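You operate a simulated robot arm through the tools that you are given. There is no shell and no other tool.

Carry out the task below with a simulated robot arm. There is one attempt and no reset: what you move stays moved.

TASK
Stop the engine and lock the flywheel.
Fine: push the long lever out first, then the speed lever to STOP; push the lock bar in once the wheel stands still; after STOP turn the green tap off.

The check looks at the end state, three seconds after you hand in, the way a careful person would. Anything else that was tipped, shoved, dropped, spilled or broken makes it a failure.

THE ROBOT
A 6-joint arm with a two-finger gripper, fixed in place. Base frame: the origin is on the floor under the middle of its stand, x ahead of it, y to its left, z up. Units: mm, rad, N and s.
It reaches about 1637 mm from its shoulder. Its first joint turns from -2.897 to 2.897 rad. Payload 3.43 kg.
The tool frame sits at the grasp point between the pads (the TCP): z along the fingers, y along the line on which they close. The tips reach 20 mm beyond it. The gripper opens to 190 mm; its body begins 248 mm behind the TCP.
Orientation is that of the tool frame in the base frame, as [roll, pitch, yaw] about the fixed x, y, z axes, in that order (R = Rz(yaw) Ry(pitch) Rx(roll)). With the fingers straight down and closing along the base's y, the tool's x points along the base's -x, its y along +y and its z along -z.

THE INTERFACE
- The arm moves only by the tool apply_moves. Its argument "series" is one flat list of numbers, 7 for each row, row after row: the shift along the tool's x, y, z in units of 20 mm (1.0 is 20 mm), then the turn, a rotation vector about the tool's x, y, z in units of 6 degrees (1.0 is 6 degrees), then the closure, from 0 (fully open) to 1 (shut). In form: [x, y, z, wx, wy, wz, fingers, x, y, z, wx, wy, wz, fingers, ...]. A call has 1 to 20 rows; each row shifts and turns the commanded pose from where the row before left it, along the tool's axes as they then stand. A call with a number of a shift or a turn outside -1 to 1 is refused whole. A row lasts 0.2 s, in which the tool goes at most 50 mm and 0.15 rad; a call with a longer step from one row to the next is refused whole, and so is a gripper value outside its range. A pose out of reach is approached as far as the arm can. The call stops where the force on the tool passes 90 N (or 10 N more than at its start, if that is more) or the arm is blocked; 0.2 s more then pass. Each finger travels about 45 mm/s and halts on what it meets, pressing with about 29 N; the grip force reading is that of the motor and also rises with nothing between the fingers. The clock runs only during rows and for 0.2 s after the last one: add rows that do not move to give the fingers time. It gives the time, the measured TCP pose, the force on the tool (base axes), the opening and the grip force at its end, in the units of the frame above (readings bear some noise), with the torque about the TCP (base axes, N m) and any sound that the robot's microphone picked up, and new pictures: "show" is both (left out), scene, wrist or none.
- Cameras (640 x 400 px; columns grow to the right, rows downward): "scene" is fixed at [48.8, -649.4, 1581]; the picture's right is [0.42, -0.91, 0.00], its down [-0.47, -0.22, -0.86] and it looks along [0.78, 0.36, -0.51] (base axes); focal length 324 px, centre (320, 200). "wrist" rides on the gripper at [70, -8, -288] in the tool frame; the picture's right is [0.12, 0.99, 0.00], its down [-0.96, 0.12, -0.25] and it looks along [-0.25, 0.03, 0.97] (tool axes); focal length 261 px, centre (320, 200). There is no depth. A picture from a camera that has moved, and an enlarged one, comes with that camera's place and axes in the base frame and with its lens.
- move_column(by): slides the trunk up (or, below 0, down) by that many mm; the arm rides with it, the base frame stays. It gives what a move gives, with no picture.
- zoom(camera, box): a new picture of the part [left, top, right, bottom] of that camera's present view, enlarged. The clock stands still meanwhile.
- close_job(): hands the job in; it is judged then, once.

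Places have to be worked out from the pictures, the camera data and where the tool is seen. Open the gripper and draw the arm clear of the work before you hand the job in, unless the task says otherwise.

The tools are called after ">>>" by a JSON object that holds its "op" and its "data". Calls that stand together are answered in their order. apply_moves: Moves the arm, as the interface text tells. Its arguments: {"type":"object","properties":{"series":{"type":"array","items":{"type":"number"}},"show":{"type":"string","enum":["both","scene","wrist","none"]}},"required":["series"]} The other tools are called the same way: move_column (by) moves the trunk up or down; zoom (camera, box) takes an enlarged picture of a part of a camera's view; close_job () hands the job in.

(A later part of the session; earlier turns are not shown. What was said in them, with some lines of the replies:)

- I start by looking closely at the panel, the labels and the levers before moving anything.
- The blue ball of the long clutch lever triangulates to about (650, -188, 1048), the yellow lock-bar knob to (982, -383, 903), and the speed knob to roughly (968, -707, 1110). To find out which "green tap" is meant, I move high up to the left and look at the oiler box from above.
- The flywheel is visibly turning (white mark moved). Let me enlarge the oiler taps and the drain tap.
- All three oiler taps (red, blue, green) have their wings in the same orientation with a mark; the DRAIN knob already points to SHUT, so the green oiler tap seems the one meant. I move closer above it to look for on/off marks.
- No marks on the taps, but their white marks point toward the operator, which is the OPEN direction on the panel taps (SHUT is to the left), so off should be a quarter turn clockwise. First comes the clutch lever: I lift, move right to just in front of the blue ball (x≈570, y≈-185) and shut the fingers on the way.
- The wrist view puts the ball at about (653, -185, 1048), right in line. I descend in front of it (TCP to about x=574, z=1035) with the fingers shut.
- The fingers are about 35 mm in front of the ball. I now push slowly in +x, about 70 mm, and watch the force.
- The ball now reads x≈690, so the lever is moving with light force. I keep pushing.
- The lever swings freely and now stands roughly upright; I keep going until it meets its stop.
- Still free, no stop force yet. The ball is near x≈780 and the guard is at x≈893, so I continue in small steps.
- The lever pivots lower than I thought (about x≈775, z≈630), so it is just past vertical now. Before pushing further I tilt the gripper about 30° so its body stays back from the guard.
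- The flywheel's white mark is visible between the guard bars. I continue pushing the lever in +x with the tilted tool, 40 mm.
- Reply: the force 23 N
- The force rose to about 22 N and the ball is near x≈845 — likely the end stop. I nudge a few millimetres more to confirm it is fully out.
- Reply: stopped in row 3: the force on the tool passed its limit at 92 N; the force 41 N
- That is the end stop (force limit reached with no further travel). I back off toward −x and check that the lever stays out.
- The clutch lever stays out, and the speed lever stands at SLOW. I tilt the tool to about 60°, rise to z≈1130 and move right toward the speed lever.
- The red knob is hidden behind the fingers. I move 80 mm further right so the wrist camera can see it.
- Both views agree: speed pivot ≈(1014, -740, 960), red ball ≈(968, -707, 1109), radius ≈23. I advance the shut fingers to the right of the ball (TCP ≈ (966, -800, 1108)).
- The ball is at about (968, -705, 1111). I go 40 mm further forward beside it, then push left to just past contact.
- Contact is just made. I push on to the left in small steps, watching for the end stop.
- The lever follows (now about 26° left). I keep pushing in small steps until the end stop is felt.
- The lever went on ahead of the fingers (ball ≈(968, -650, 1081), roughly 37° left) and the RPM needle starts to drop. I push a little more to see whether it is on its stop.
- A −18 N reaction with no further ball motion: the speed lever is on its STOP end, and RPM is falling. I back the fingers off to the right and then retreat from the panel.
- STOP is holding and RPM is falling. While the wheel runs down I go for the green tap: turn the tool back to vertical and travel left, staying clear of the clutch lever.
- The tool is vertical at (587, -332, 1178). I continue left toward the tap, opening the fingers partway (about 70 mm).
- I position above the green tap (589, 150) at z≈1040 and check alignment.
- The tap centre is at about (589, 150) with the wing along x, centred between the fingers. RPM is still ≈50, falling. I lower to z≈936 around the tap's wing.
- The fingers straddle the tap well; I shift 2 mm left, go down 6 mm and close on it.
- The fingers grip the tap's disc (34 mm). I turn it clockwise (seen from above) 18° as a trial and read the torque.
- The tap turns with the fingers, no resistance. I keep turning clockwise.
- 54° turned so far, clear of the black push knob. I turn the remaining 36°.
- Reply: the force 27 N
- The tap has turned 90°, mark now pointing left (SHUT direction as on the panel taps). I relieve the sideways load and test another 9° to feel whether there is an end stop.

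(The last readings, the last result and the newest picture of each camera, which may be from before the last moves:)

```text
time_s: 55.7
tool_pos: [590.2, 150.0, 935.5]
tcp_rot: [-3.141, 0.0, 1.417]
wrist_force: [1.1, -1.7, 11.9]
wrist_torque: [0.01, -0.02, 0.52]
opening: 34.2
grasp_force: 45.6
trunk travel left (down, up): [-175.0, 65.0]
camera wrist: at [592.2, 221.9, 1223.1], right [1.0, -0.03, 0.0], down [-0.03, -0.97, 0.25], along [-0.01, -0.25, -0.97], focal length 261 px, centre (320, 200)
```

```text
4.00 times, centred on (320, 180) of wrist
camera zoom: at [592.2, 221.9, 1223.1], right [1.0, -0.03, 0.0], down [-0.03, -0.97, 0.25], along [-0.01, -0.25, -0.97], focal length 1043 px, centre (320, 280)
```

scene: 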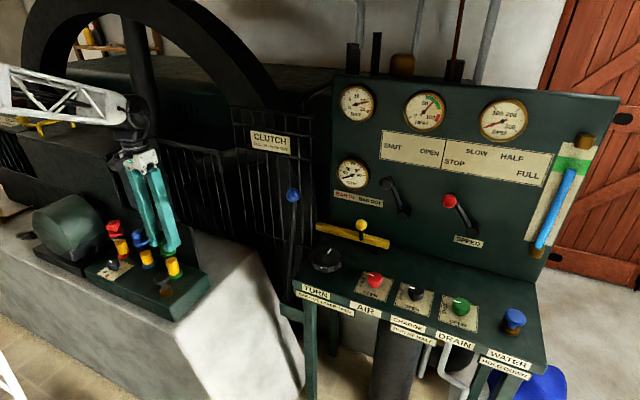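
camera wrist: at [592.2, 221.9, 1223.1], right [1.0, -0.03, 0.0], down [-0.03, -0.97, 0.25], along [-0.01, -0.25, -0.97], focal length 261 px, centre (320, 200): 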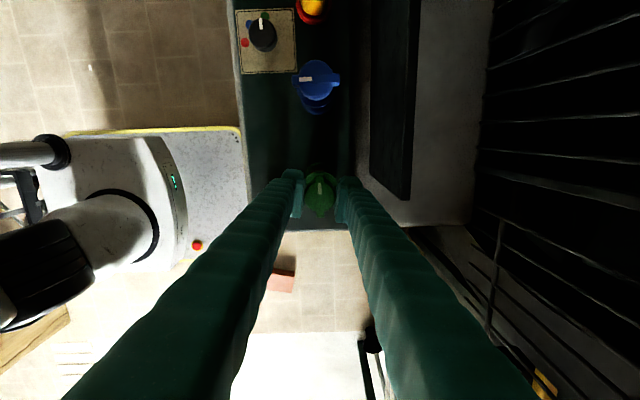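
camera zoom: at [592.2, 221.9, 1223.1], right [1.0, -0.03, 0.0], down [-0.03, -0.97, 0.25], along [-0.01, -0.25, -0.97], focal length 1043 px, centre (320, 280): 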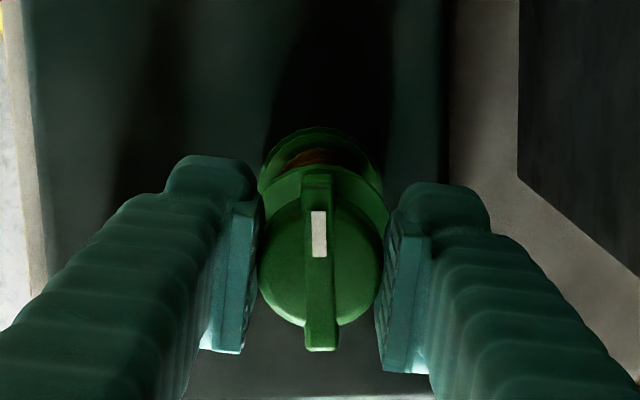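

Torque rose to 0.5 N·m and the fingers slipped slightly on the disc: the tap is at its closed end stop. I open a little and lift straight up.

>>> {"op": "apply_moves", "data": {"series": [0, 0, 0, 0, 0, 0, 0.72, 0, 0, 0, 0, 0, 0, 0.72, 0, 0, 0, 0, 0, 0, 0.72, 0, 0, -0.5, 0, 0, 0, 0.72, 0, 0, -1, 0, 0, 0, 0.72, 0, 0, -1, 0, 0, 0, 0.72, 0, 0, -1, 0, 0, 0, 0.72, 0, 0, -1, 0, 0, 0, 0.72, 0, 0, -1, 0, 0, 0, 0.72], "show": "both"}}

>>> {"op": "zoom", "data": {"camera": "wrist", "box": [240, 20, 400, 230]}}

>>> {"op": "zoom", "data": {"camera": "scene", "box": [90, 200, 210, 300]}}

>>> {"op": "zoom", "data": {"camera": "scene", "box": [320, 70, 560, 270]}}

```text
time_s: 57.7
tool_pos: [591.8, 148.1, 1046.1]
tcp_rot: [3.141, 0.0, 1.418]
wrist_force: [0.6, -0.2, -0.3]
wrist_torque: [-0.02, 0.06, 0.04]
opening: 53.2
grasp_force: 0.0
trunk travel left (down, up): [-175.0, 65.0]
camera wrist: at [593.3, 220.5, 1334.1], right [1.0, -0.03, 0.0], down [-0.03, -0.97, 0.25], along [-0.01, -0.25, -0.97], focal length 261 px, centre (320, 200)
```

scene: 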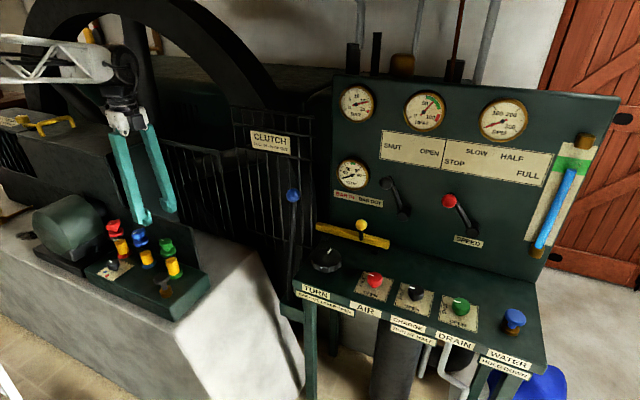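
wrist: 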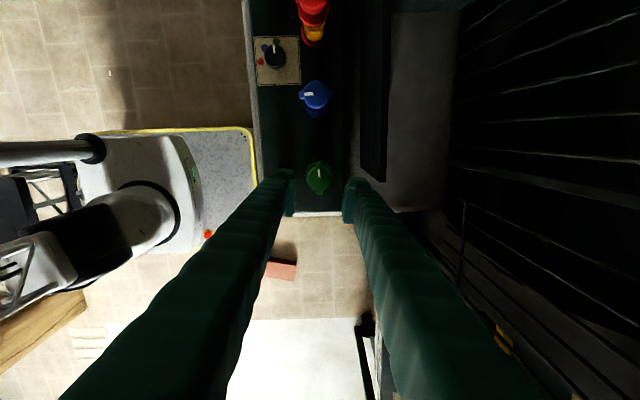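

```text
1.90 times, centred on (320, 125) of wrist
camera zoom: at [593.3, 220.5, 1334.1], right [1.0, -0.03, 0.0], down [-0.03, -0.97, 0.25], along [-0.01, -0.25, -0.97], focal length 496 px, centre (320, 343)
```

zoom: 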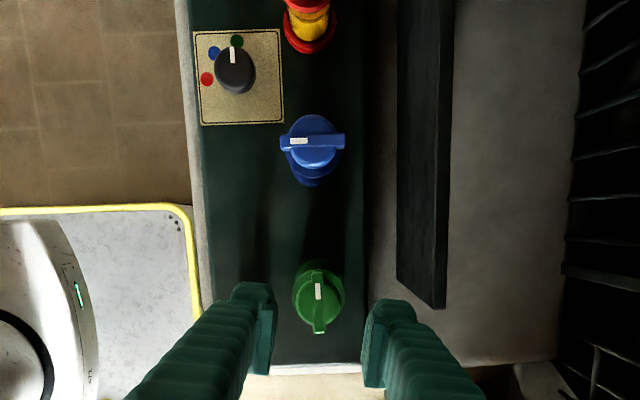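

```text
4.00 times, centred on (150, 250) of scene
camera zoom: at [48.8, -649.4, 1581.0], right [0.42, -0.91, 0.0], down [-0.47, -0.22, -0.86], along [0.78, 0.36, -0.51], focal length 1295 px, centre (1000, 0)
```

zoom: 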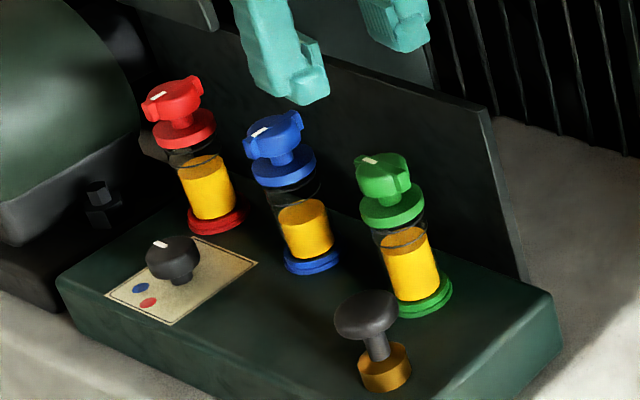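

```text
2.00 times, centred on (440, 170) of scene
camera zoom: at [48.8, -649.4, 1581.0], right [0.42, -0.91, 0.0], down [-0.47, -0.22, -0.86], along [0.78, 0.36, -0.51], focal length 647 px, centre (80, 260)
```

zoom: 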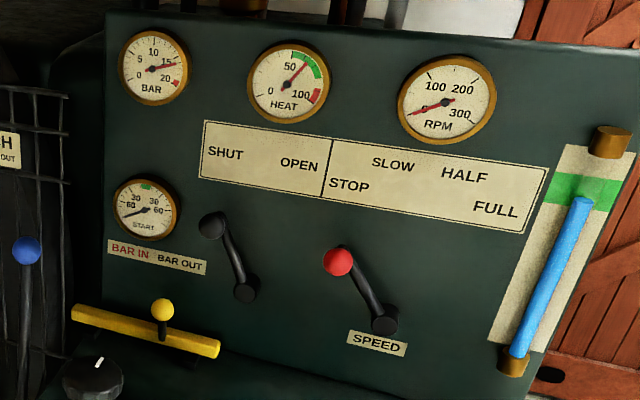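

The green tap now stands crosswise with its mark to the left, and the RPM gauge is near 0. I rotate the tool back to its normal heading while rising, then travel toward the lock bar.

>>> {"op": "apply_moves", "data": {"series": [0, 0, -0.4, 0, 0, -1, 0.72, 0, 0, -0.4, 0, 0, -1, 1, 0, 0, -0.4, 0, 0, -1, 1, 0, 0, -0.4, 0, 0, -1, 1, 0, 0, -0.4, 0, 0, -1, 1, 0, 0, -0.4, 0, 0, -1, 1, 0, 0, -0.4, 0, 0, -1, 1, 0, 0, -0.4, 0, 0, -1, 1, 0, 0, -0.4, 0, 0, -1, 1, 0, 0, -0.4, 0, 0, -1, 1, 0, 0, -0.4, 0, 0, -1, 1, 0, 0, -0.4, 0, 0, -1, 1, 0, 0, -0.4, 0, 0, -1, 1, 0, 0, -0.4, 0, 0, -1, 1, 0, 0, -0.4, 0, 0, -1, 1, 0, 0, -0.4, 0, 0, -1, 1, 0, 0, 0, 0, 0, -0.42, 1], "show": "scene"}}

>>> {"op": "apply_moves", "data": {"series": [0, -1, 0, 0, 0, 0, 1, 0, -1, 0, 0, 0, 0, 1, 0, -1, 0, 0, 0, 0, 1, 0, -1, 0, 0, 0, 0, 1, 0, -1, 0, 0, 0, 0, 1, 0, -1, 0, 0, 0, 0, 1, 0, -1, 0, 0, 0, 0, 1, 0, -1, 0, 0, 0, 0, 1, 0, -1, 0, 0, 0, 0, 1, 0, -1, 0, 0, 0, 0, 1, 0, -1, 0, 0, 0, 0, 1, 0, -1, 0, 0, 0, 0, 1, 0, -1, 0, 0, 0, 0, 1, 0, -1, 0, 0, 0, 0, 1, 0, -1, 0, 0, 0, 0, 1, 0, -1, 0, 0, 0, 0, 1, 0, -1, 0, 0, 0, 0, 1, 0, -1, 0, 0, 0, 0, 1, 0, -1, 0, 0, 0, 0, 1, 0, -1, 0, 0, 0, 0, 1], "show": "scene"}}

```text
time_s: 61.3
tool_pos: [590.0, 149.9, 1172.2]
tcp_rot: [3.141, 0.0, 3.14]
wrist_force: [0.4, -1.1, 0.2]
wrist_torque: [-0.02, 0.0, 0.02]
opening: 0.1
grasp_force: 29.3
trunk travel left (down, up): [-175.0, 65.0]
```

scene: 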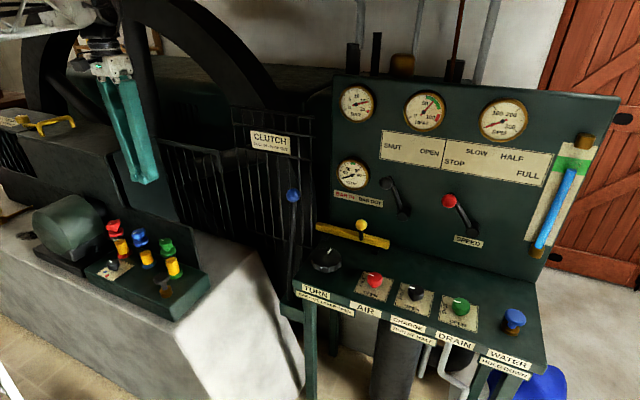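

```text
time_s: 65.5
tool_pos: [588.7, -250.7, 1173.0]
tcp_rot: [3.141, -0.001, 3.138]
wrist_force: [-0.1, -0.1, -0.1]
wrist_torque: [-0.06, -0.04, 0.01]
opening: 0.2
grasp_force: 29.2
trunk travel left (down, up): [-175.0, 65.0]
```

scene: 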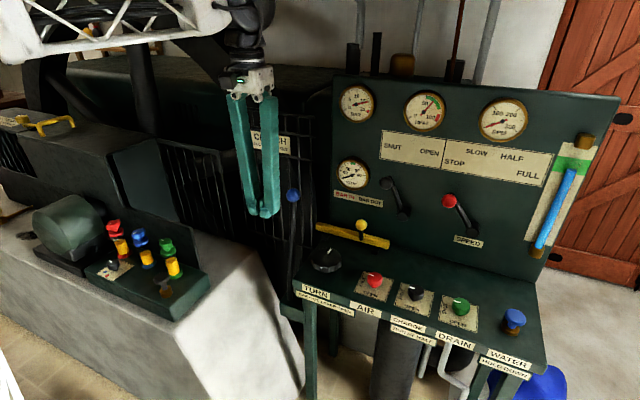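

Now I move on to y≈-480 and tilt the tool to 60° for reaching in front of the panel.

>>> {"op": "apply_moves", "data": {"series": [0, -1, 0, 0, -1, 0, 1, 0, -1, 0, 0, -1, 0, 1, 0, -1, 0, 0, -1, 0, 1, 0, -1, 0, 0, -1, 0, 1, 0, -1, 0, 0, -1, 0, 1, 0, -1, 0, 0, -1, 0, 1, 0, -1, 0, 0, -1, 0, 1, 0, -1, 0, 0, -1, 0, 1, 0, -1, 0, 0, -1, 0, 1, 0, -1, 0, 0, -1, 0, 1, 0, -1, 0, 0, 0, 0, 1, 0, -0.5, 0, 0, 0, 0, 1], "show": "both"}}

>>> {"op": "zoom", "data": {"camera": "wrist", "box": [220, 80, 540, 280]}}

>>> {"op": "zoom", "data": {"camera": "scene", "box": [320, 70, 560, 220]}}

```text
time_s: 68.1
tool_pos: [588.2, -479.9, 1172.3]
tcp_rot: [3.14, 1.05, 3.137]
wrist_force: [-0.1, 0.7, -0.2]
wrist_torque: [-0.02, 0.01, -0.05]
opening: 0.0
grasp_force: 29.2
trunk travel left (down, up): [-175.0, 65.0]
camera wrist: at [302.8, -486.2, 1255.7], right [-0.06, 0.99, -0.1], down [0.27, 0.11, 0.96], along [0.96, 0.03, -0.27], focal length 261 px, centre (320, 200)
```

scene: 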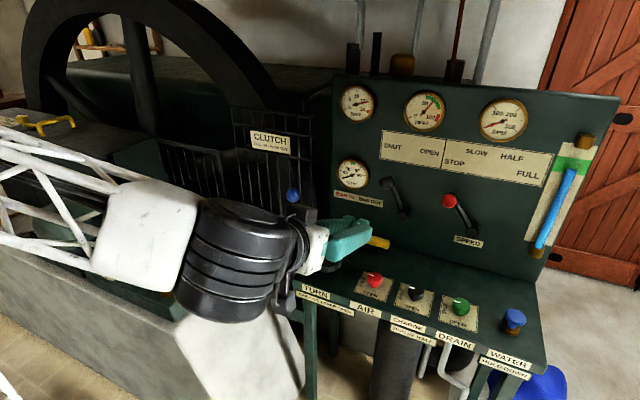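
wrist: 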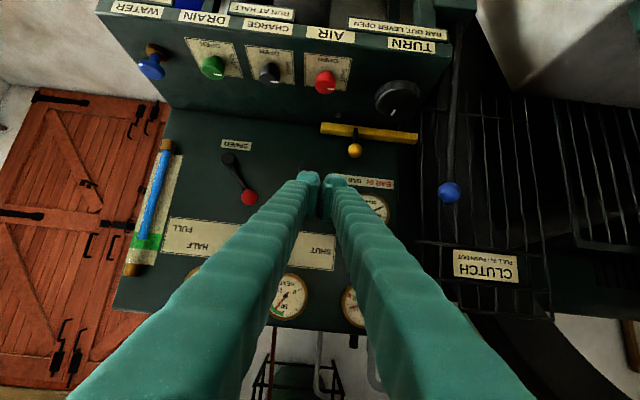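

```text
2.00 times, centred on (380, 180) of wrist
camera zoom: at [302.8, -486.2, 1255.7], right [-0.06, 0.99, -0.1], down [0.27, 0.11, 0.96], along [0.96, 0.03, -0.27], focal length 521 px, centre (200, 240)
```

zoom: 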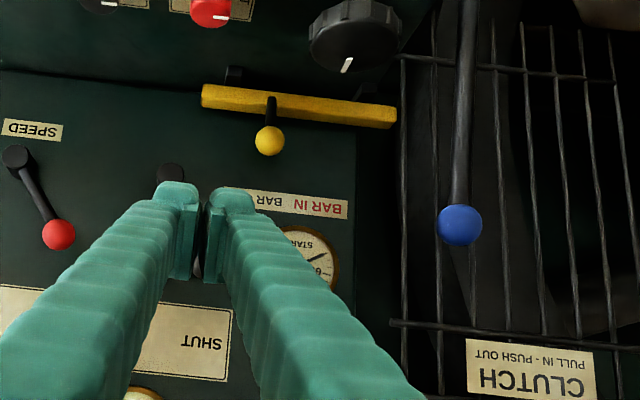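

```text
2.67 times, centred on (440, 145) of scene
camera zoom: at [48.8, -649.4, 1581.0], right [0.42, -0.91, 0.0], down [-0.47, -0.22, -0.86], along [0.78, 0.36, -0.51], focal length 863 px, centre (0, 347)
```

zoom: 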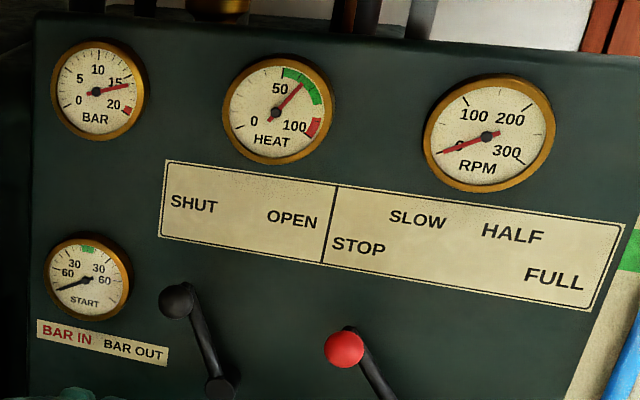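

RPM reads 0 and the position gauge has not changed for over 10 s, so the wheel stands still. The lock-bar knob is at (982, -381, 905); I advance toward a spot to its right (target TCP ≈ (972, -455, 905)), stopping short to check.

>>> {"op": "apply_moves", "data": {"series": [0.0854, 0.052, 0.971, 0, 0, 0, 1, 0.0854, 0.052, 0.971, 0, 0, 0, 1, 0.0854, 0.052, 0.971, 0, 0, 0, 1, 0.0854, 0.052, 0.971, 0, 0, 0, 1, 0.0854, 0.052, 0.971, 0, 0, 0, 1, 0.0854, 0.052, 0.971, 0, 0, 0, 1, 0.0854, 0.052, 0.971, 0, 0, 0, 1, 0.0854, 0.052, 0.971, 0, 0, 0, 1, 0.0854, 0.052, 0.971, 0, 0, 0, 1, 0.0854, 0.052, 0.971, 0, 0, 0, 1, 0.0854, 0.052, 0.971, 0, 0, 0, 1, 0.0854, 0.052, 0.971, 0, 0, 0, 1, 0.0854, 0.052, 0.971, 0, 0, 0, 1, 0.0854, 0.052, 0.971, 0, 0, 0, 1, 0.0854, 0.052, 0.971, 0, 0, 0, 1, 0.0854, 0.052, 0.971, 0, 0, 0, 1, 0.0854, 0.052, 0.971, 0, 0, 0, 1, 0.0854, 0.052, 0.971, 0, 0, 0, 1], "show": "both"}}

>>> {"op": "zoom", "data": {"camera": "wrist", "box": [220, 60, 500, 260]}}

```text
time_s: 71.9
tool_pos: [876.2, -464.3, 971.6]
tcp_rot: [-3.141, 1.047, 3.138]
wrist_force: [0.2, -0.3, -0.8]
wrist_torque: [-0.03, 0.04, -0.06]
opening: 0.3
grasp_force: 29.1
trunk travel left (down, up): [-175.0, 65.0]
camera wrist: at [592.2, -470.0, 1054.6], right [-0.06, 0.99, -0.1], down [0.27, 0.11, 0.96], along [0.96, 0.03, -0.27], focal length 261 px, centre (320, 200)
```

scene: 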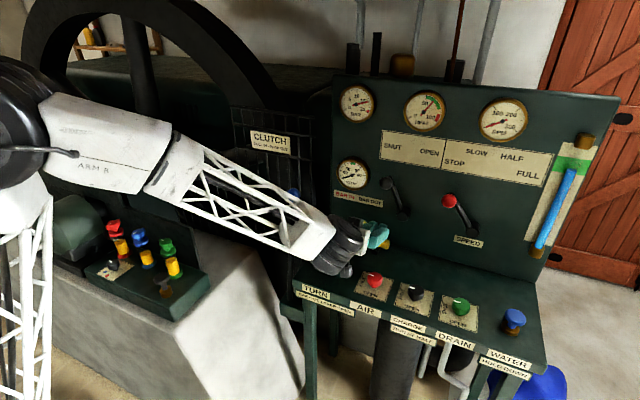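
wrist: 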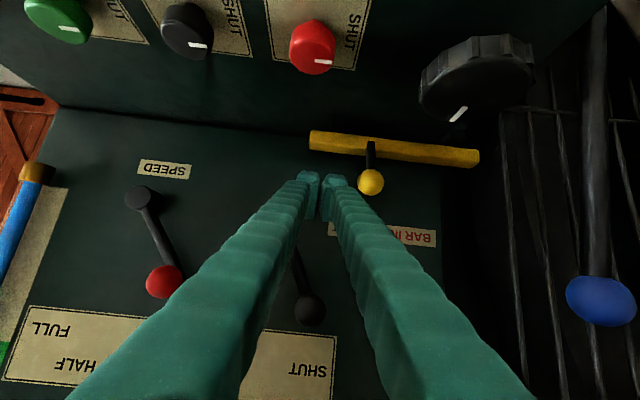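

```text
2.00 times, centred on (360, 160) of wrist
camera zoom: at [592.2, -470.0, 1054.6], right [-0.06, 0.99, -0.1], down [0.27, 0.11, 0.96], along [0.96, 0.03, -0.27], focal length 521 px, centre (240, 280)
```

zoom: 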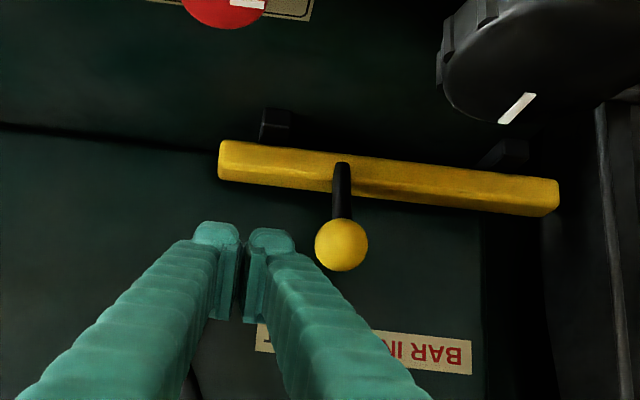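

The knob is confirmed at (982, -380, 906), with nothing else in the way. I advance the last ~115 mm to beside it.

>>> {"op": "apply_moves", "data": {"series": [0.083, 0.05, 0.97, 0, 0, 0, 1, 0.083, 0.05, 0.97, 0, 0, 0, 1, 0.083, 0.05, 0.97, 0, 0, 0, 1, 0.083, 0.05, 0.97, 0, 0, 0, 1, 0.083, 0.05, 0.97, 0, 0, 0, 1, 0.083, 0.05, 0.97, 0, 0, 0, 1], "show": "both"}}

>>> {"op": "zoom", "data": {"camera": "wrist", "box": [220, 60, 500, 260]}}

>>> {"op": "zoom", "data": {"camera": "scene", "box": [290, 180, 450, 300]}}

```text
time_s: 73.3
tool_pos: [972.1, -458.0, 905.0]
tcp_rot: [3.139, 1.046, 3.136]
wrist_force: [-1.2, 0.5, 0.0]
wrist_torque: [0.0, 0.03, -0.02]
opening: 0.2
grasp_force: 29.0
trunk travel left (down, up): [-175.0, 65.0]
camera wrist: at [688.1, -463.8, 987.8], right [-0.06, 0.99, -0.1], down [0.27, 0.11, 0.96], along [0.96, 0.03, -0.27], focal length 261 px, centre (320, 200)
```

scene: 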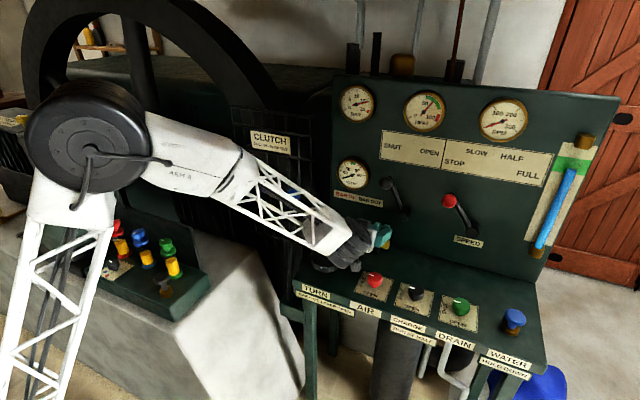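
wrist: 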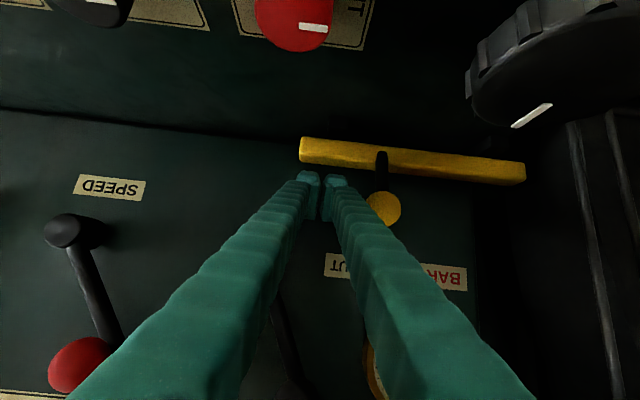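

```text
2.00 times, centred on (360, 160) of wrist
camera zoom: at [688.1, -463.8, 987.8], right [-0.06, 0.99, -0.1], down [0.27, 0.11, 0.96], along [0.96, 0.03, -0.27], focal length 521 px, centre (240, 280)
```

zoom: 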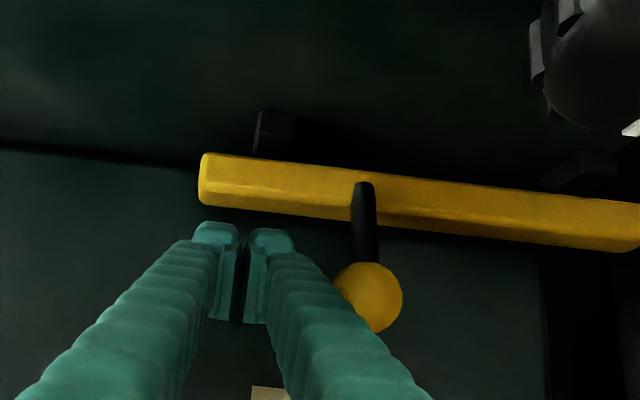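

```text
3.33 times, centred on (370, 240) of scene
camera zoom: at [48.8, -649.4, 1581.0], right [0.42, -0.91, 0.0], down [-0.47, -0.22, -0.86], along [0.78, 0.36, -0.51], focal length 1079 px, centre (153, 67)
```

zoom: 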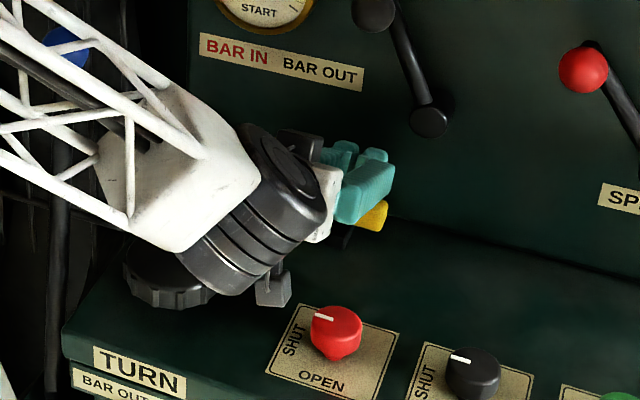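

The fingers sit just right of the knob. I push left in 10 mm steps, watching force and bar.

>>> {"op": "apply_moves", "data": {"series": [0, 0.5, 0, 0, 0, 0, 1, 0, 0.5, 0, 0, 0, 0, 1, 0, 0.5, 0, 0, 0, 0, 1, 0, 0.5, 0, 0, 0, 0, 1, 0, 0.5, 0, 0, 0, 0, 1], "show": "both"}}

>>> {"op": "zoom", "data": {"camera": "wrist", "box": [220, 60, 500, 260]}}

```text
time_s: 74.5
tool_pos: [972.7, -407.6, 905.7]
tcp_rot: [3.139, 1.047, 3.136]
wrist_force: [-1.2, -1.6, 0.1]
wrist_torque: [0.05, 0.0, 0.03]
opening: 0.2
grasp_force: 29.4
trunk travel left (down, up): [-175.0, 65.0]
camera wrist: at [688.2, -414.1, 989.0], right [-0.06, 0.99, -0.1], down [0.27, 0.11, 0.96], along [0.96, 0.03, -0.27], focal length 261 px, centre (320, 200)
```

scene: 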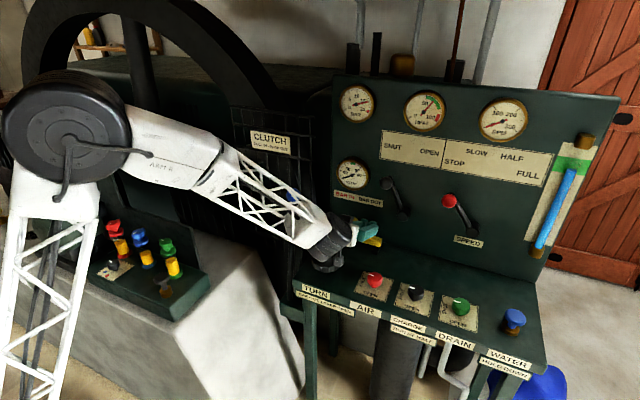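
wrist: 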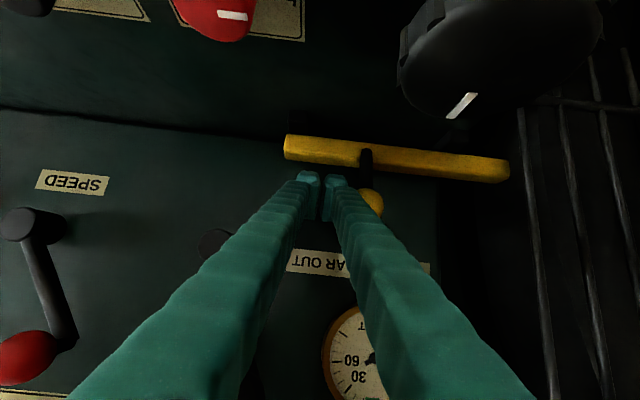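

```text
2.00 times, centred on (360, 160) of wrist
camera zoom: at [688.2, -414.1, 989.0], right [-0.06, 0.99, -0.1], down [0.27, 0.11, 0.96], along [0.96, 0.03, -0.27], focal length 521 px, centre (240, 280)
```

zoom: 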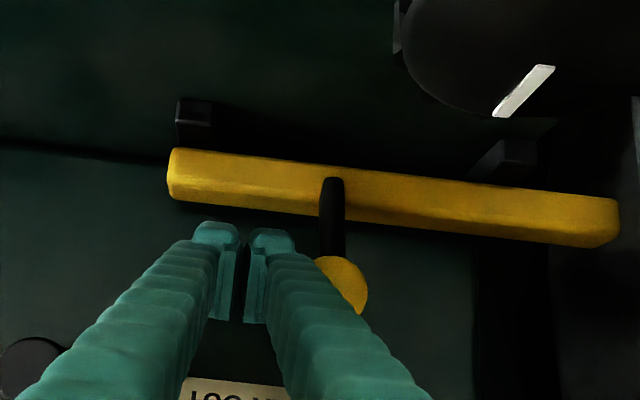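

The bar slides with the knob (moved roughly 25–30 mm, light force). I continue pushing in.

>>> {"op": "apply_moves", "data": {"series": [0, 0.5, 0, 0, 0, 0, 1, 0, 0.5, 0, 0, 0, 0, 1, 0, 0.5, 0, 0, 0, 0, 1, 0, 0.5, 0, 0, 0, 0, 1], "show": "both"}}

>>> {"op": "zoom", "data": {"camera": "wrist", "box": [220, 60, 500, 260]}}

>>> {"op": "zoom", "data": {"camera": "scene", "box": [270, 130, 450, 290]}}

```text
time_s: 75.5
tool_pos: [971.6, -368.3, 904.2]
tcp_rot: [3.141, 1.048, 3.137]
wrist_force: [1.5, -3.5, 1.3]
wrist_torque: [0.05, 0.0, -0.02]
opening: 0.1
grasp_force: 29.4
trunk travel left (down, up): [-175.0, 65.0]
camera wrist: at [687.5, -373.7, 987.6], right [-0.06, 0.99, -0.1], down [0.27, 0.11, 0.96], along [0.96, 0.03, -0.27], focal length 261 px, centre (320, 200)
```

scene: 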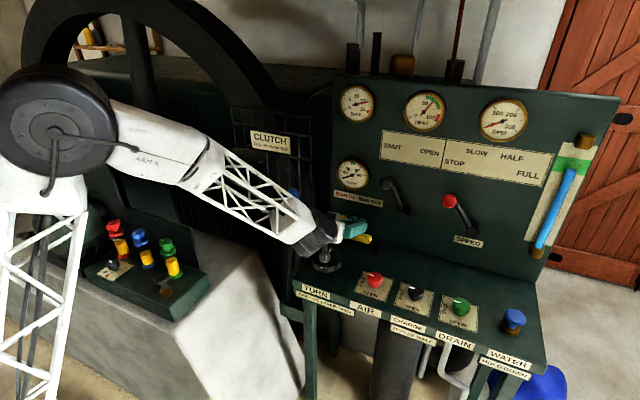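
wrist: 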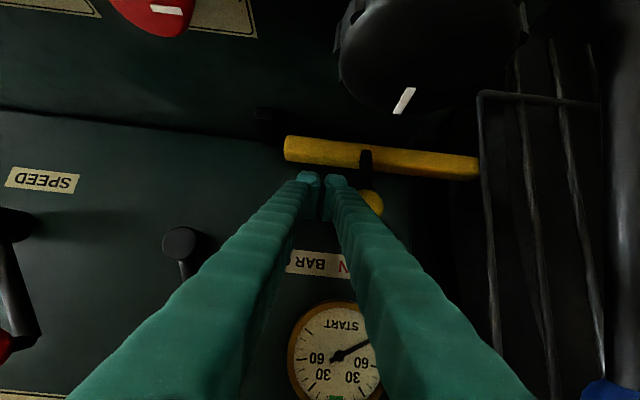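

```text
2.00 times, centred on (360, 160) of wrist
camera zoom: at [687.5, -373.7, 987.6], right [-0.06, 0.99, -0.1], down [0.27, 0.11, 0.96], along [0.96, 0.03, -0.27], focal length 521 px, centre (240, 280)
```

zoom: 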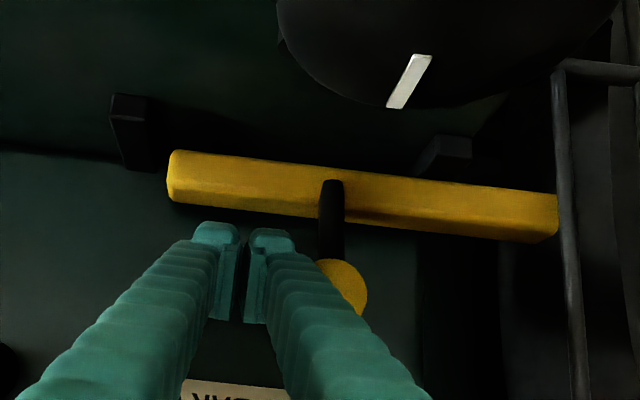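

```text
2.50 times, centred on (360, 210) of scene
camera zoom: at [48.8, -649.4, 1581.0], right [0.42, -0.91, 0.0], down [-0.47, -0.22, -0.86], along [0.78, 0.36, -0.51], focal length 809 px, centre (220, 175)
```

zoom: 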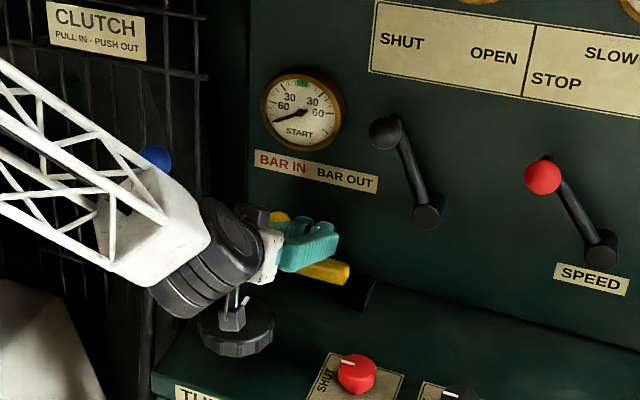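

The bar is about 60 mm in, still sliding easily. I push further toward BAR IN, watching for the stop.

>>> {"op": "apply_moves", "data": {"series": [0, 0.5, 0, 0, 0, 0, 1, 0, 0.5, 0, 0, 0, 0, 1, 0, 0.5, 0, 0, 0, 0, 1], "show": "both"}}

>>> {"op": "zoom", "data": {"camera": "wrist", "box": [220, 60, 500, 260]}}

>>> {"op": "zoom", "data": {"camera": "scene", "box": [270, 130, 450, 290]}}

```text
time_s: 76.1
tool_pos: [970.6, -366.5, 904.2]
tcp_rot: [3.139, 1.048, 3.114]
wrist_force: [-3.6, -86.8, -5.8]
wrist_torque: [0.21, -0.02, -0.18]
opening: 0.0
grasp_force: 28.9
trunk travel left (down, up): [-175.0, 65.0]
stopped in row 3: the force on the tool passed its limit at 103 N (the readings are from after the stop); the commanded pose is now the measured one
camera wrist: at [686.1, -366.1, 987.7], right [-0.03, 0.99, -0.1], down [0.27, 0.11, 0.96], along [0.96, 0.0, -0.27], focal length 261 px, centre (320, 200)
```

scene: 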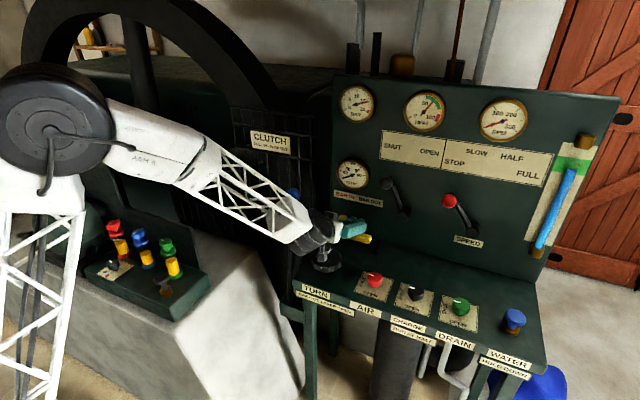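
wrist: 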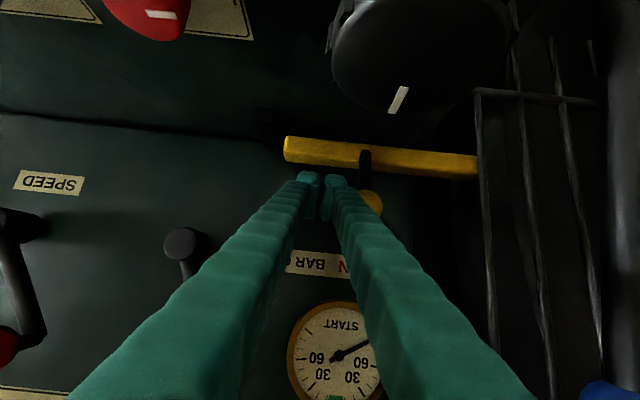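

```text
2.00 times, centred on (360, 160) of wrist
camera zoom: at [686.1, -366.1, 987.7], right [-0.03, 0.99, -0.1], down [0.27, 0.11, 0.96], along [0.96, 0.0, -0.27], focal length 521 px, centre (240, 280)
```

zoom: 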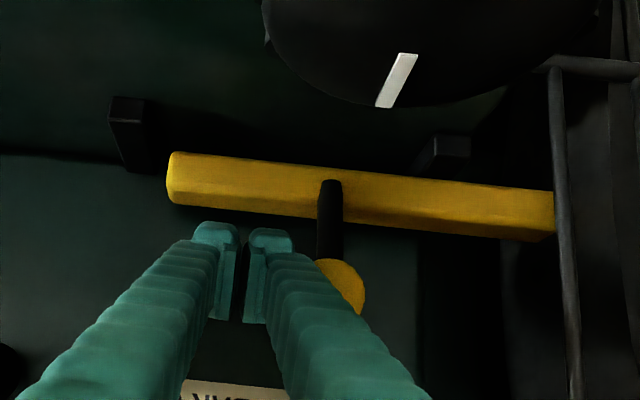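

```text
2.50 times, centred on (360, 210) of scene
camera zoom: at [48.8, -649.4, 1581.0], right [0.42, -0.91, 0.0], down [-0.47, -0.22, -0.86], along [0.78, 0.36, -0.51], focal length 809 px, centre (220, 175)
```

zoom: 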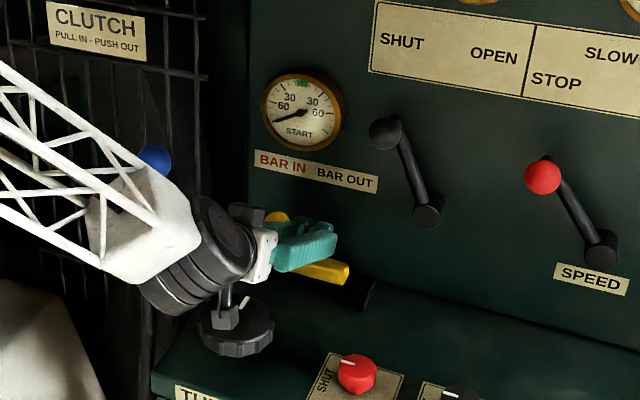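

The bar met a firm stop: the knob moved from y≈-380 to ≈-306, about 74 mm, symmetric about the BAR IN/OUT label, so it appears fully in. I back the fingers off to the right and retreat to look.

>>> {"op": "apply_moves", "data": {"series": [0, -0.7, 0, 0, 0, 0, 1, 0, -0.8, 0, 0, 0, 0, 1, -0.08, 0, -0.97, 0, 0, 0, 1, -0.08, 0, -0.97, 0, 0, 0, 1, -0.08, 0, -0.97, 0, 0, 0, 1, -0.08, 0, -0.97, 0, 0, 0, 1, -0.08, 0, -0.97, 0, 0, 0, 1, -0.08, 0, -0.97, 0, 0, 0, 1, -0.08, 0, -0.97, 0, 0, 0, 1, -0.08, 0, -0.97, 0, 0, 0, 1, -0.08, 0, -0.97, 0, 0, 0, 1, -0.08, 0, -0.97, 0, 0, 0, 1, -0.08, 0, -0.97, 0, 0, 0, 1, -0.08, 0, -0.97, 0, 0, 0, 1], "show": "both"}}

>>> {"op": "zoom", "data": {"camera": "wrist", "box": [280, 60, 560, 260]}}

>>> {"op": "zoom", "data": {"camera": "scene", "box": [270, 130, 450, 290]}}

```text
time_s: 79.1
tool_pos: [780.7, -378.9, 1038.5]
tcp_rot: [3.141, 1.049, 3.132]
wrist_force: [-0.2, 0.2, -1.1]
wrist_torque: [0.04, -0.03, 0.05]
opening: 0.0
grasp_force: 28.4
trunk travel left (down, up): [-175.0, 65.0]
camera wrist: at [496.6, -383.0, 1121.6], right [-0.05, 0.99, -0.1], down [0.27, 0.11, 0.96], along [0.96, 0.02, -0.27], focal length 261 px, centre (320, 200)
```

scene: 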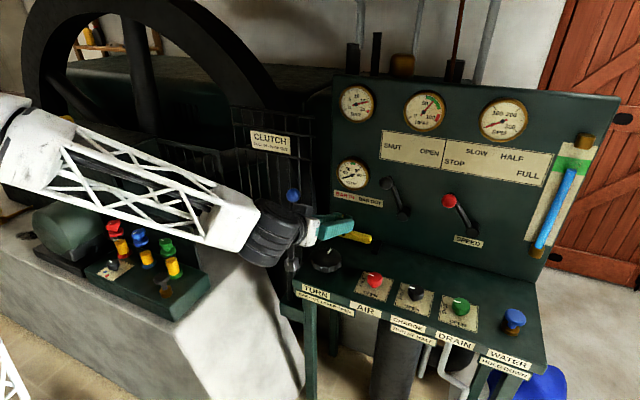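
wrist: 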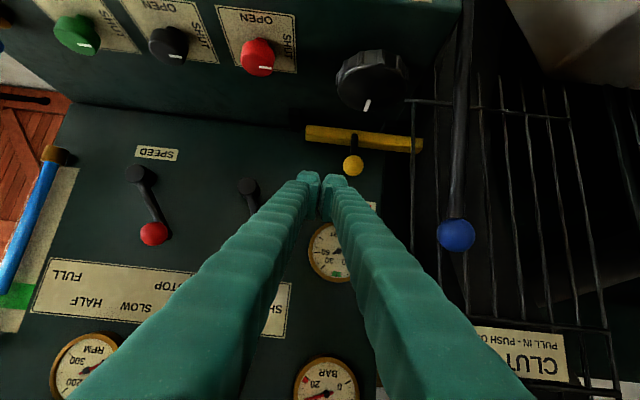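

```text
2.00 times, centred on (420, 160) of wrist
camera zoom: at [496.6, -383.0, 1121.6], right [-0.05, 0.99, -0.1], down [0.27, 0.11, 0.96], along [0.96, 0.02, -0.27], focal length 521 px, centre (120, 280)
```

zoom: 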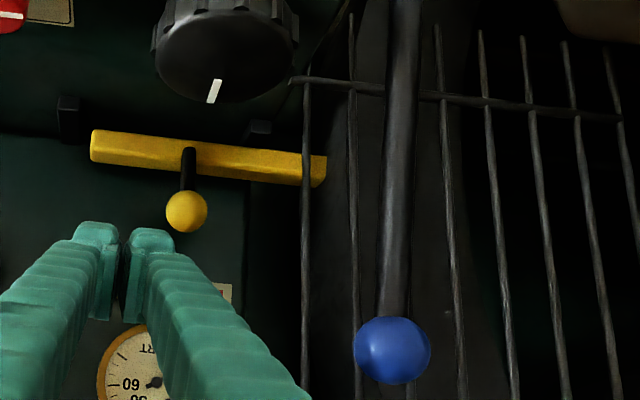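

```text
2.50 times, centred on (360, 210) of scene
camera zoom: at [48.8, -649.4, 1581.0], right [0.42, -0.91, 0.0], down [-0.47, -0.22, -0.86], along [0.78, 0.36, -0.51], focal length 809 px, centre (220, 175)
```

zoom: 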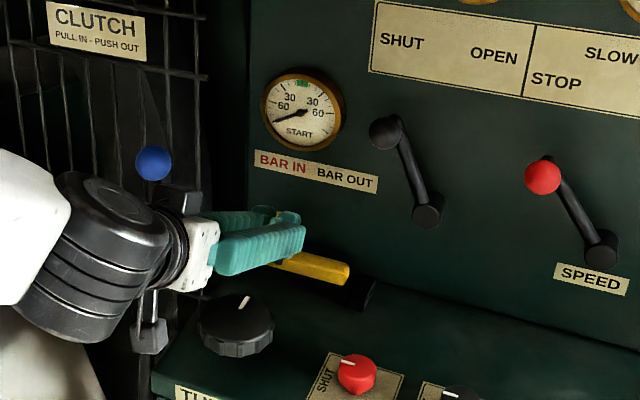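

Bar, clutch lever and speed lever all stay put. I enlarge the bar's tip to see whether it really entered the flywheel rim.

>>> {"op": "zoom", "data": {"camera": "wrist", "box": [370, 100, 470, 165]}}

>>> {"op": "zoom", "data": {"camera": "wrist", "box": [290, 90, 450, 190]}}

```text
6.15 times, centred on (420, 132) of wrist
camera zoom: at [496.6, -383.0, 1121.6], right [-0.05, 0.99, -0.1], down [0.27, 0.11, 0.96], along [0.96, 0.02, -0.27], focal length 1604 px, centre (-295, 615)
```

zoom: 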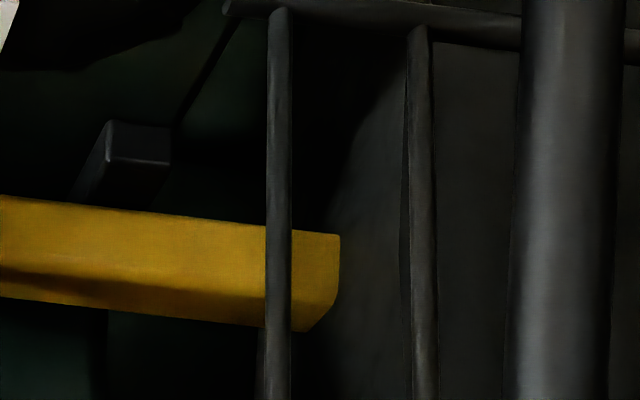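

```text
4.00 times, centred on (370, 140) of wrist
camera zoom: at [496.6, -383.0, 1121.6], right [-0.05, 0.99, -0.1], down [0.27, 0.11, 0.96], along [0.96, 0.02, -0.27], focal length 1043 px, centre (120, 440)
```

zoom: 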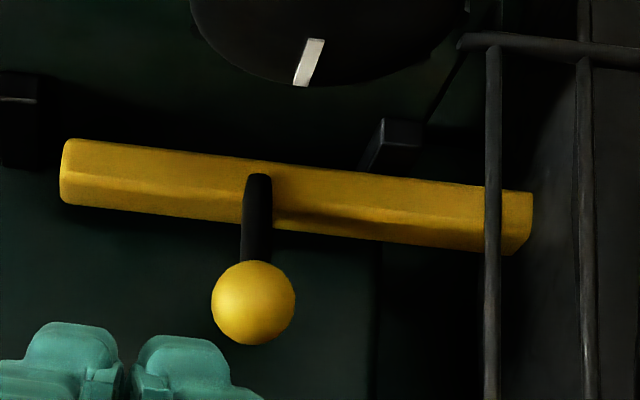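

The visible part of the bar is now ~40 mm shorter than its full length, with its left end running into the rim: it has engaged. I retreat up and back, turn the tool vertical and open the gripper clear of everything.

>>> {"op": "apply_moves", "data": {"series": [-0.24, 0, -0.98, 0, 0, 0, 1, -0.24, 0, -0.98, 0, 0, 0, 1, -0.24, 0, -0.98, 0, 0, 0, 1, -0.24, 0, -0.98, 0, 0, 0, 1, -0.24, 0, -0.98, 0, 0, 0, 1, -0.24, 0, -0.98, 0, 0, 0, 1, -0.24, 0, -0.98, 0, 0, 0, 1, -0.24, 0, -0.98, 0, 0, 0, 1, -0.24, 0, -0.98, 0, 0, 0, 1, -0.24, 0, -0.98, 0, 0, 0, 1, -0.24, 0, -0.98, 0, 0, 0, 1, -0.24, 0, -0.98, 0, 0, 0, 1, -0.24, 0, -0.98, 0, 0, 0, 1], "show": "none"}}

>>> {"op": "apply_moves", "data": {"series": [0, 0, 0, 0, 1, 0, 1, 0, 0, 0, 0, 1, 0, 1, 0, 0, 0, 0, 1, 0, 1, 0, 0, 0, 0, 1, 0, 1, 0, 0, 0, 0, 1, 0, 1, 0, 0, 0, 0, 1, 0, 0.5, 0, 0, 0, 0, 1, 0, 0, 0, 0, 0, 0, 1, 0, 0, 0, 0, 0, 0, 1, 0, 0, 0, 0, 0, 0, 1, 0, 0, 0, 0, 0, 0, 0, 0, 0, 0, 0, 0, 0, 0, 0, 0, 0, 0, 0, 0, 0, 0, 0], "show": "both"}}

>>> {"op": "zoom", "data": {"camera": "scene", "box": [260, 70, 560, 300]}}

>>> {"op": "zoom", "data": {"camera": "scene", "box": [60, 190, 260, 320]}}

```text
time_s: 81.9
tool_pos: [591.4, -377.7, 1217.9]
tcp_rot: [3.139, 1.048, 3.129]
wrist_force: [-0.2, 0.0, -0.8]
wrist_torque: [0.02, -0.02, 0.07]
opening: 0.1
grasp_force: 29.2
trunk travel left (down, up): [-175.0, 65.0]
```

```text
time_s: 84.7
tool_pos: [592.7, -376.8, 1219.8]
tcp_rot: [3.14, 0.003, 3.132]
wrist_force: [-0.2, 0.4, 0.2]
wrist_torque: [0.04, -0.04, -0.02]
opening: 158.8
grasp_force: 0.1
trunk travel left (down, up): [-175.0, 65.0]
camera wrist: at [520.7, -383.6, 1507.5], right [-0.11, 0.99, 0.0], down [0.96, 0.11, 0.25], along [0.25, 0.03, -0.97], focal length 261 px, centre (320, 200)
```

scene: 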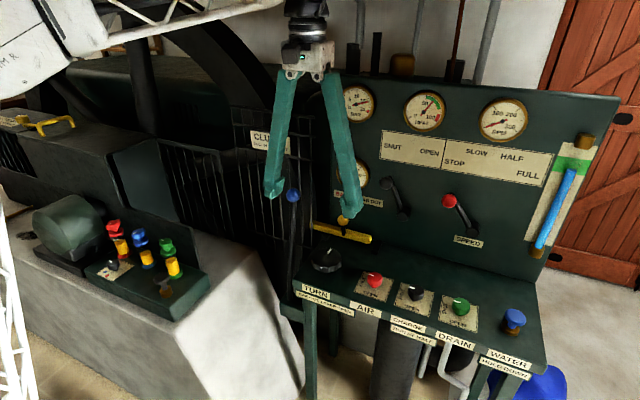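
wrist: 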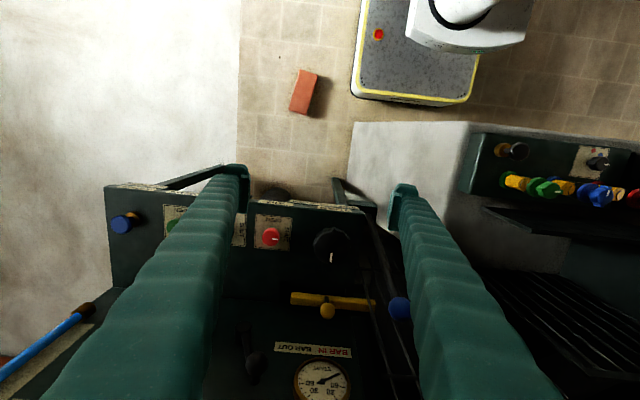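

```text
1.74 times, centred on (410, 185) of scene
camera zoom: at [48.8, -649.4, 1581.0], right [0.42, -0.91, 0.0], down [-0.47, -0.22, -0.86], along [0.78, 0.36, -0.51], focal length 563 px, centre (164, 226)
```

zoom: 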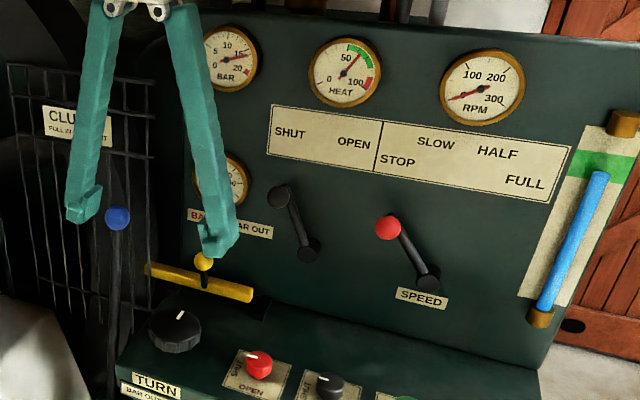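

```text
3.08 times, centred on (160, 255) of scene
camera zoom: at [48.8, -649.4, 1581.0], right [0.42, -0.91, 0.0], down [-0.47, -0.22, -0.86], along [0.78, 0.36, -0.51], focal length 996 px, centre (812, 31)
```

zoom: 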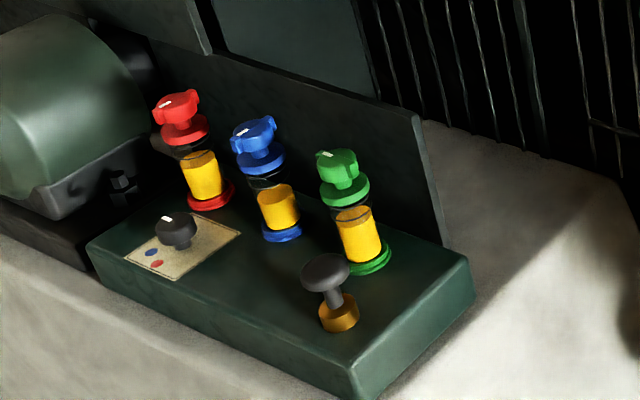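

All looks right in the scene: clutch lever out, speed lever at STOP, green tap crosswise, RPM 0. I check the bar tip at the flywheel from above.

>>> {"op": "zoom", "data": {"camera": "wrist", "box": [270, 250, 430, 370]}}

>>> {"op": "zoom", "data": {"camera": "scene", "box": [290, 200, 390, 280]}}

```text
3.33 times, centred on (350, 310) of wrist
camera zoom: at [520.7, -383.6, 1507.5], right [-0.11, 0.99, 0.0], down [0.96, 0.11, 0.25], along [0.25, 0.03, -0.97], focal length 869 px, centre (220, -167)
```

zoom: 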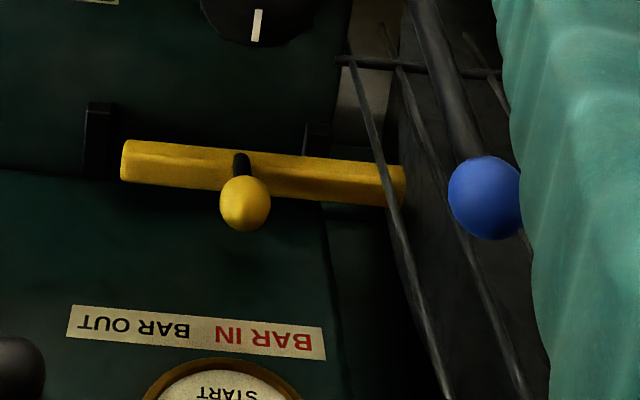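

```text
5.00 times, centred on (340, 240) of scene
camera zoom: at [48.8, -649.4, 1581.0], right [0.42, -0.91, 0.0], down [-0.47, -0.22, -0.86], along [0.78, 0.36, -0.51], focal length 1618 px, centre (220, 0)
```

zoom: 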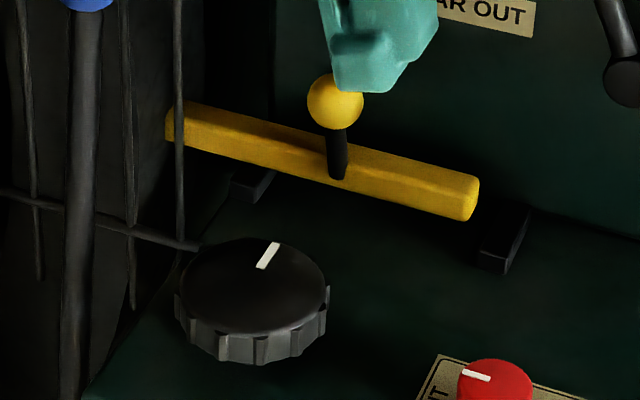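

The bar's end disappears into the rim, so the flywheel is locked. I open fully and draw the arm back to about its starting pose before handing in.

>>> {"op": "apply_moves", "data": {"series": [0.6, 0.8, -0.86, 0, 0, 0, 0, 0.6, 0.8, -0.86, 0, 0, 0, 0, 0.6, 0.8, -0.86, 0, 0, 0, 0, 0.6, 0.8, -0.86, 0, 0, 0, 0, 0.6, 0.8, -0.86, 0, 0, 0, 0, 0.6, 0.8, -0.86, 0, 0, 0, 0, 0, 0, 0, 0, 0, 0, 0], "show": "both"}}

>>> {"op": "zoom", "data": {"camera": "scene", "box": [260, 70, 560, 300]}}

```text
time_s: 86.3
tool_pos: [520.2, -281.7, 1321.4]
tcp_rot: [-3.14, 0.002, 3.133]
wrist_force: [-0.1, 0.2, 0.6]
wrist_torque: [-0.03, -0.04, 0.04]
opening: 190.3
grasp_force: 0.1
trunk travel left (down, up): [-175.0, 65.0]
camera wrist: at [448.8, -287.7, 1609.3], right [-0.11, 0.99, 0.0], down [0.96, 0.11, 0.25], along [0.25, 0.03, -0.97], focal length 261 px, centre (320, 200)
```

scene: 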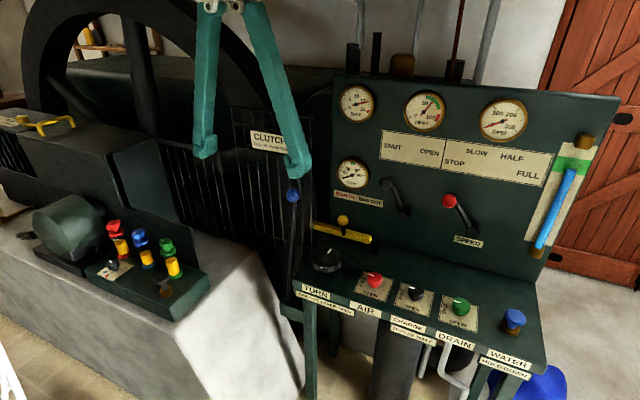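
wrist: 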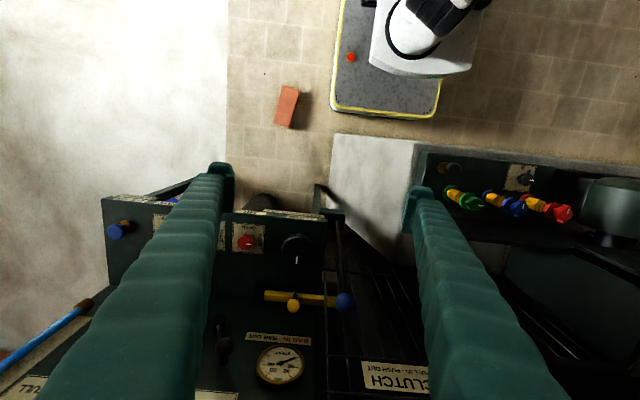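

```text
1.74 times, centred on (410, 185) of scene
camera zoom: at [48.8, -649.4, 1581.0], right [0.42, -0.91, 0.0], down [-0.47, -0.22, -0.86], along [0.78, 0.36, -0.51], focal length 563 px, centre (164, 226)
```

zoom: 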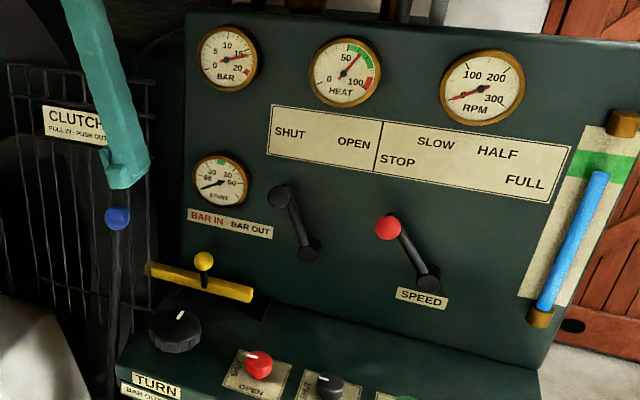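

Everything reads as required: clutch lever out, speed lever at STOP, RPM 0, bar in, green tap off. The other controls are untouched, and the arm is clear with the gripper open, so I hand the job in.

>>> {"op": "close_job", "data": {}}

```text
The job is handed in.
```

The engine is stopped and the flywheel is locked. I have handed the job in, but no verdict has come back yet.

- **Long (clutch) lever:** pushed out to its end stop first. It stayed there after I backed off.
- **Speed lever:** pushed to its STOP end next. The RPM gauge then ran down to 0.
- **Green tap:** turned a quarter turn clockwise to its end stop, after STOP. There are two green controls. I took the one on the oiler box, because the green DRAIN tap was already at SHUT. The oiler tap has no on/off marks, so I chose the closing direction from how the panel taps are labelled.
- **Lock bar:** pushed in after the wheel had stood still for over 10 seconds. It slid about 74 mm to a firm stop and its tip is in the flywheel rim.

I saw nothing else moved or disturbed. The arm is back near its starting pose with the gripper open.
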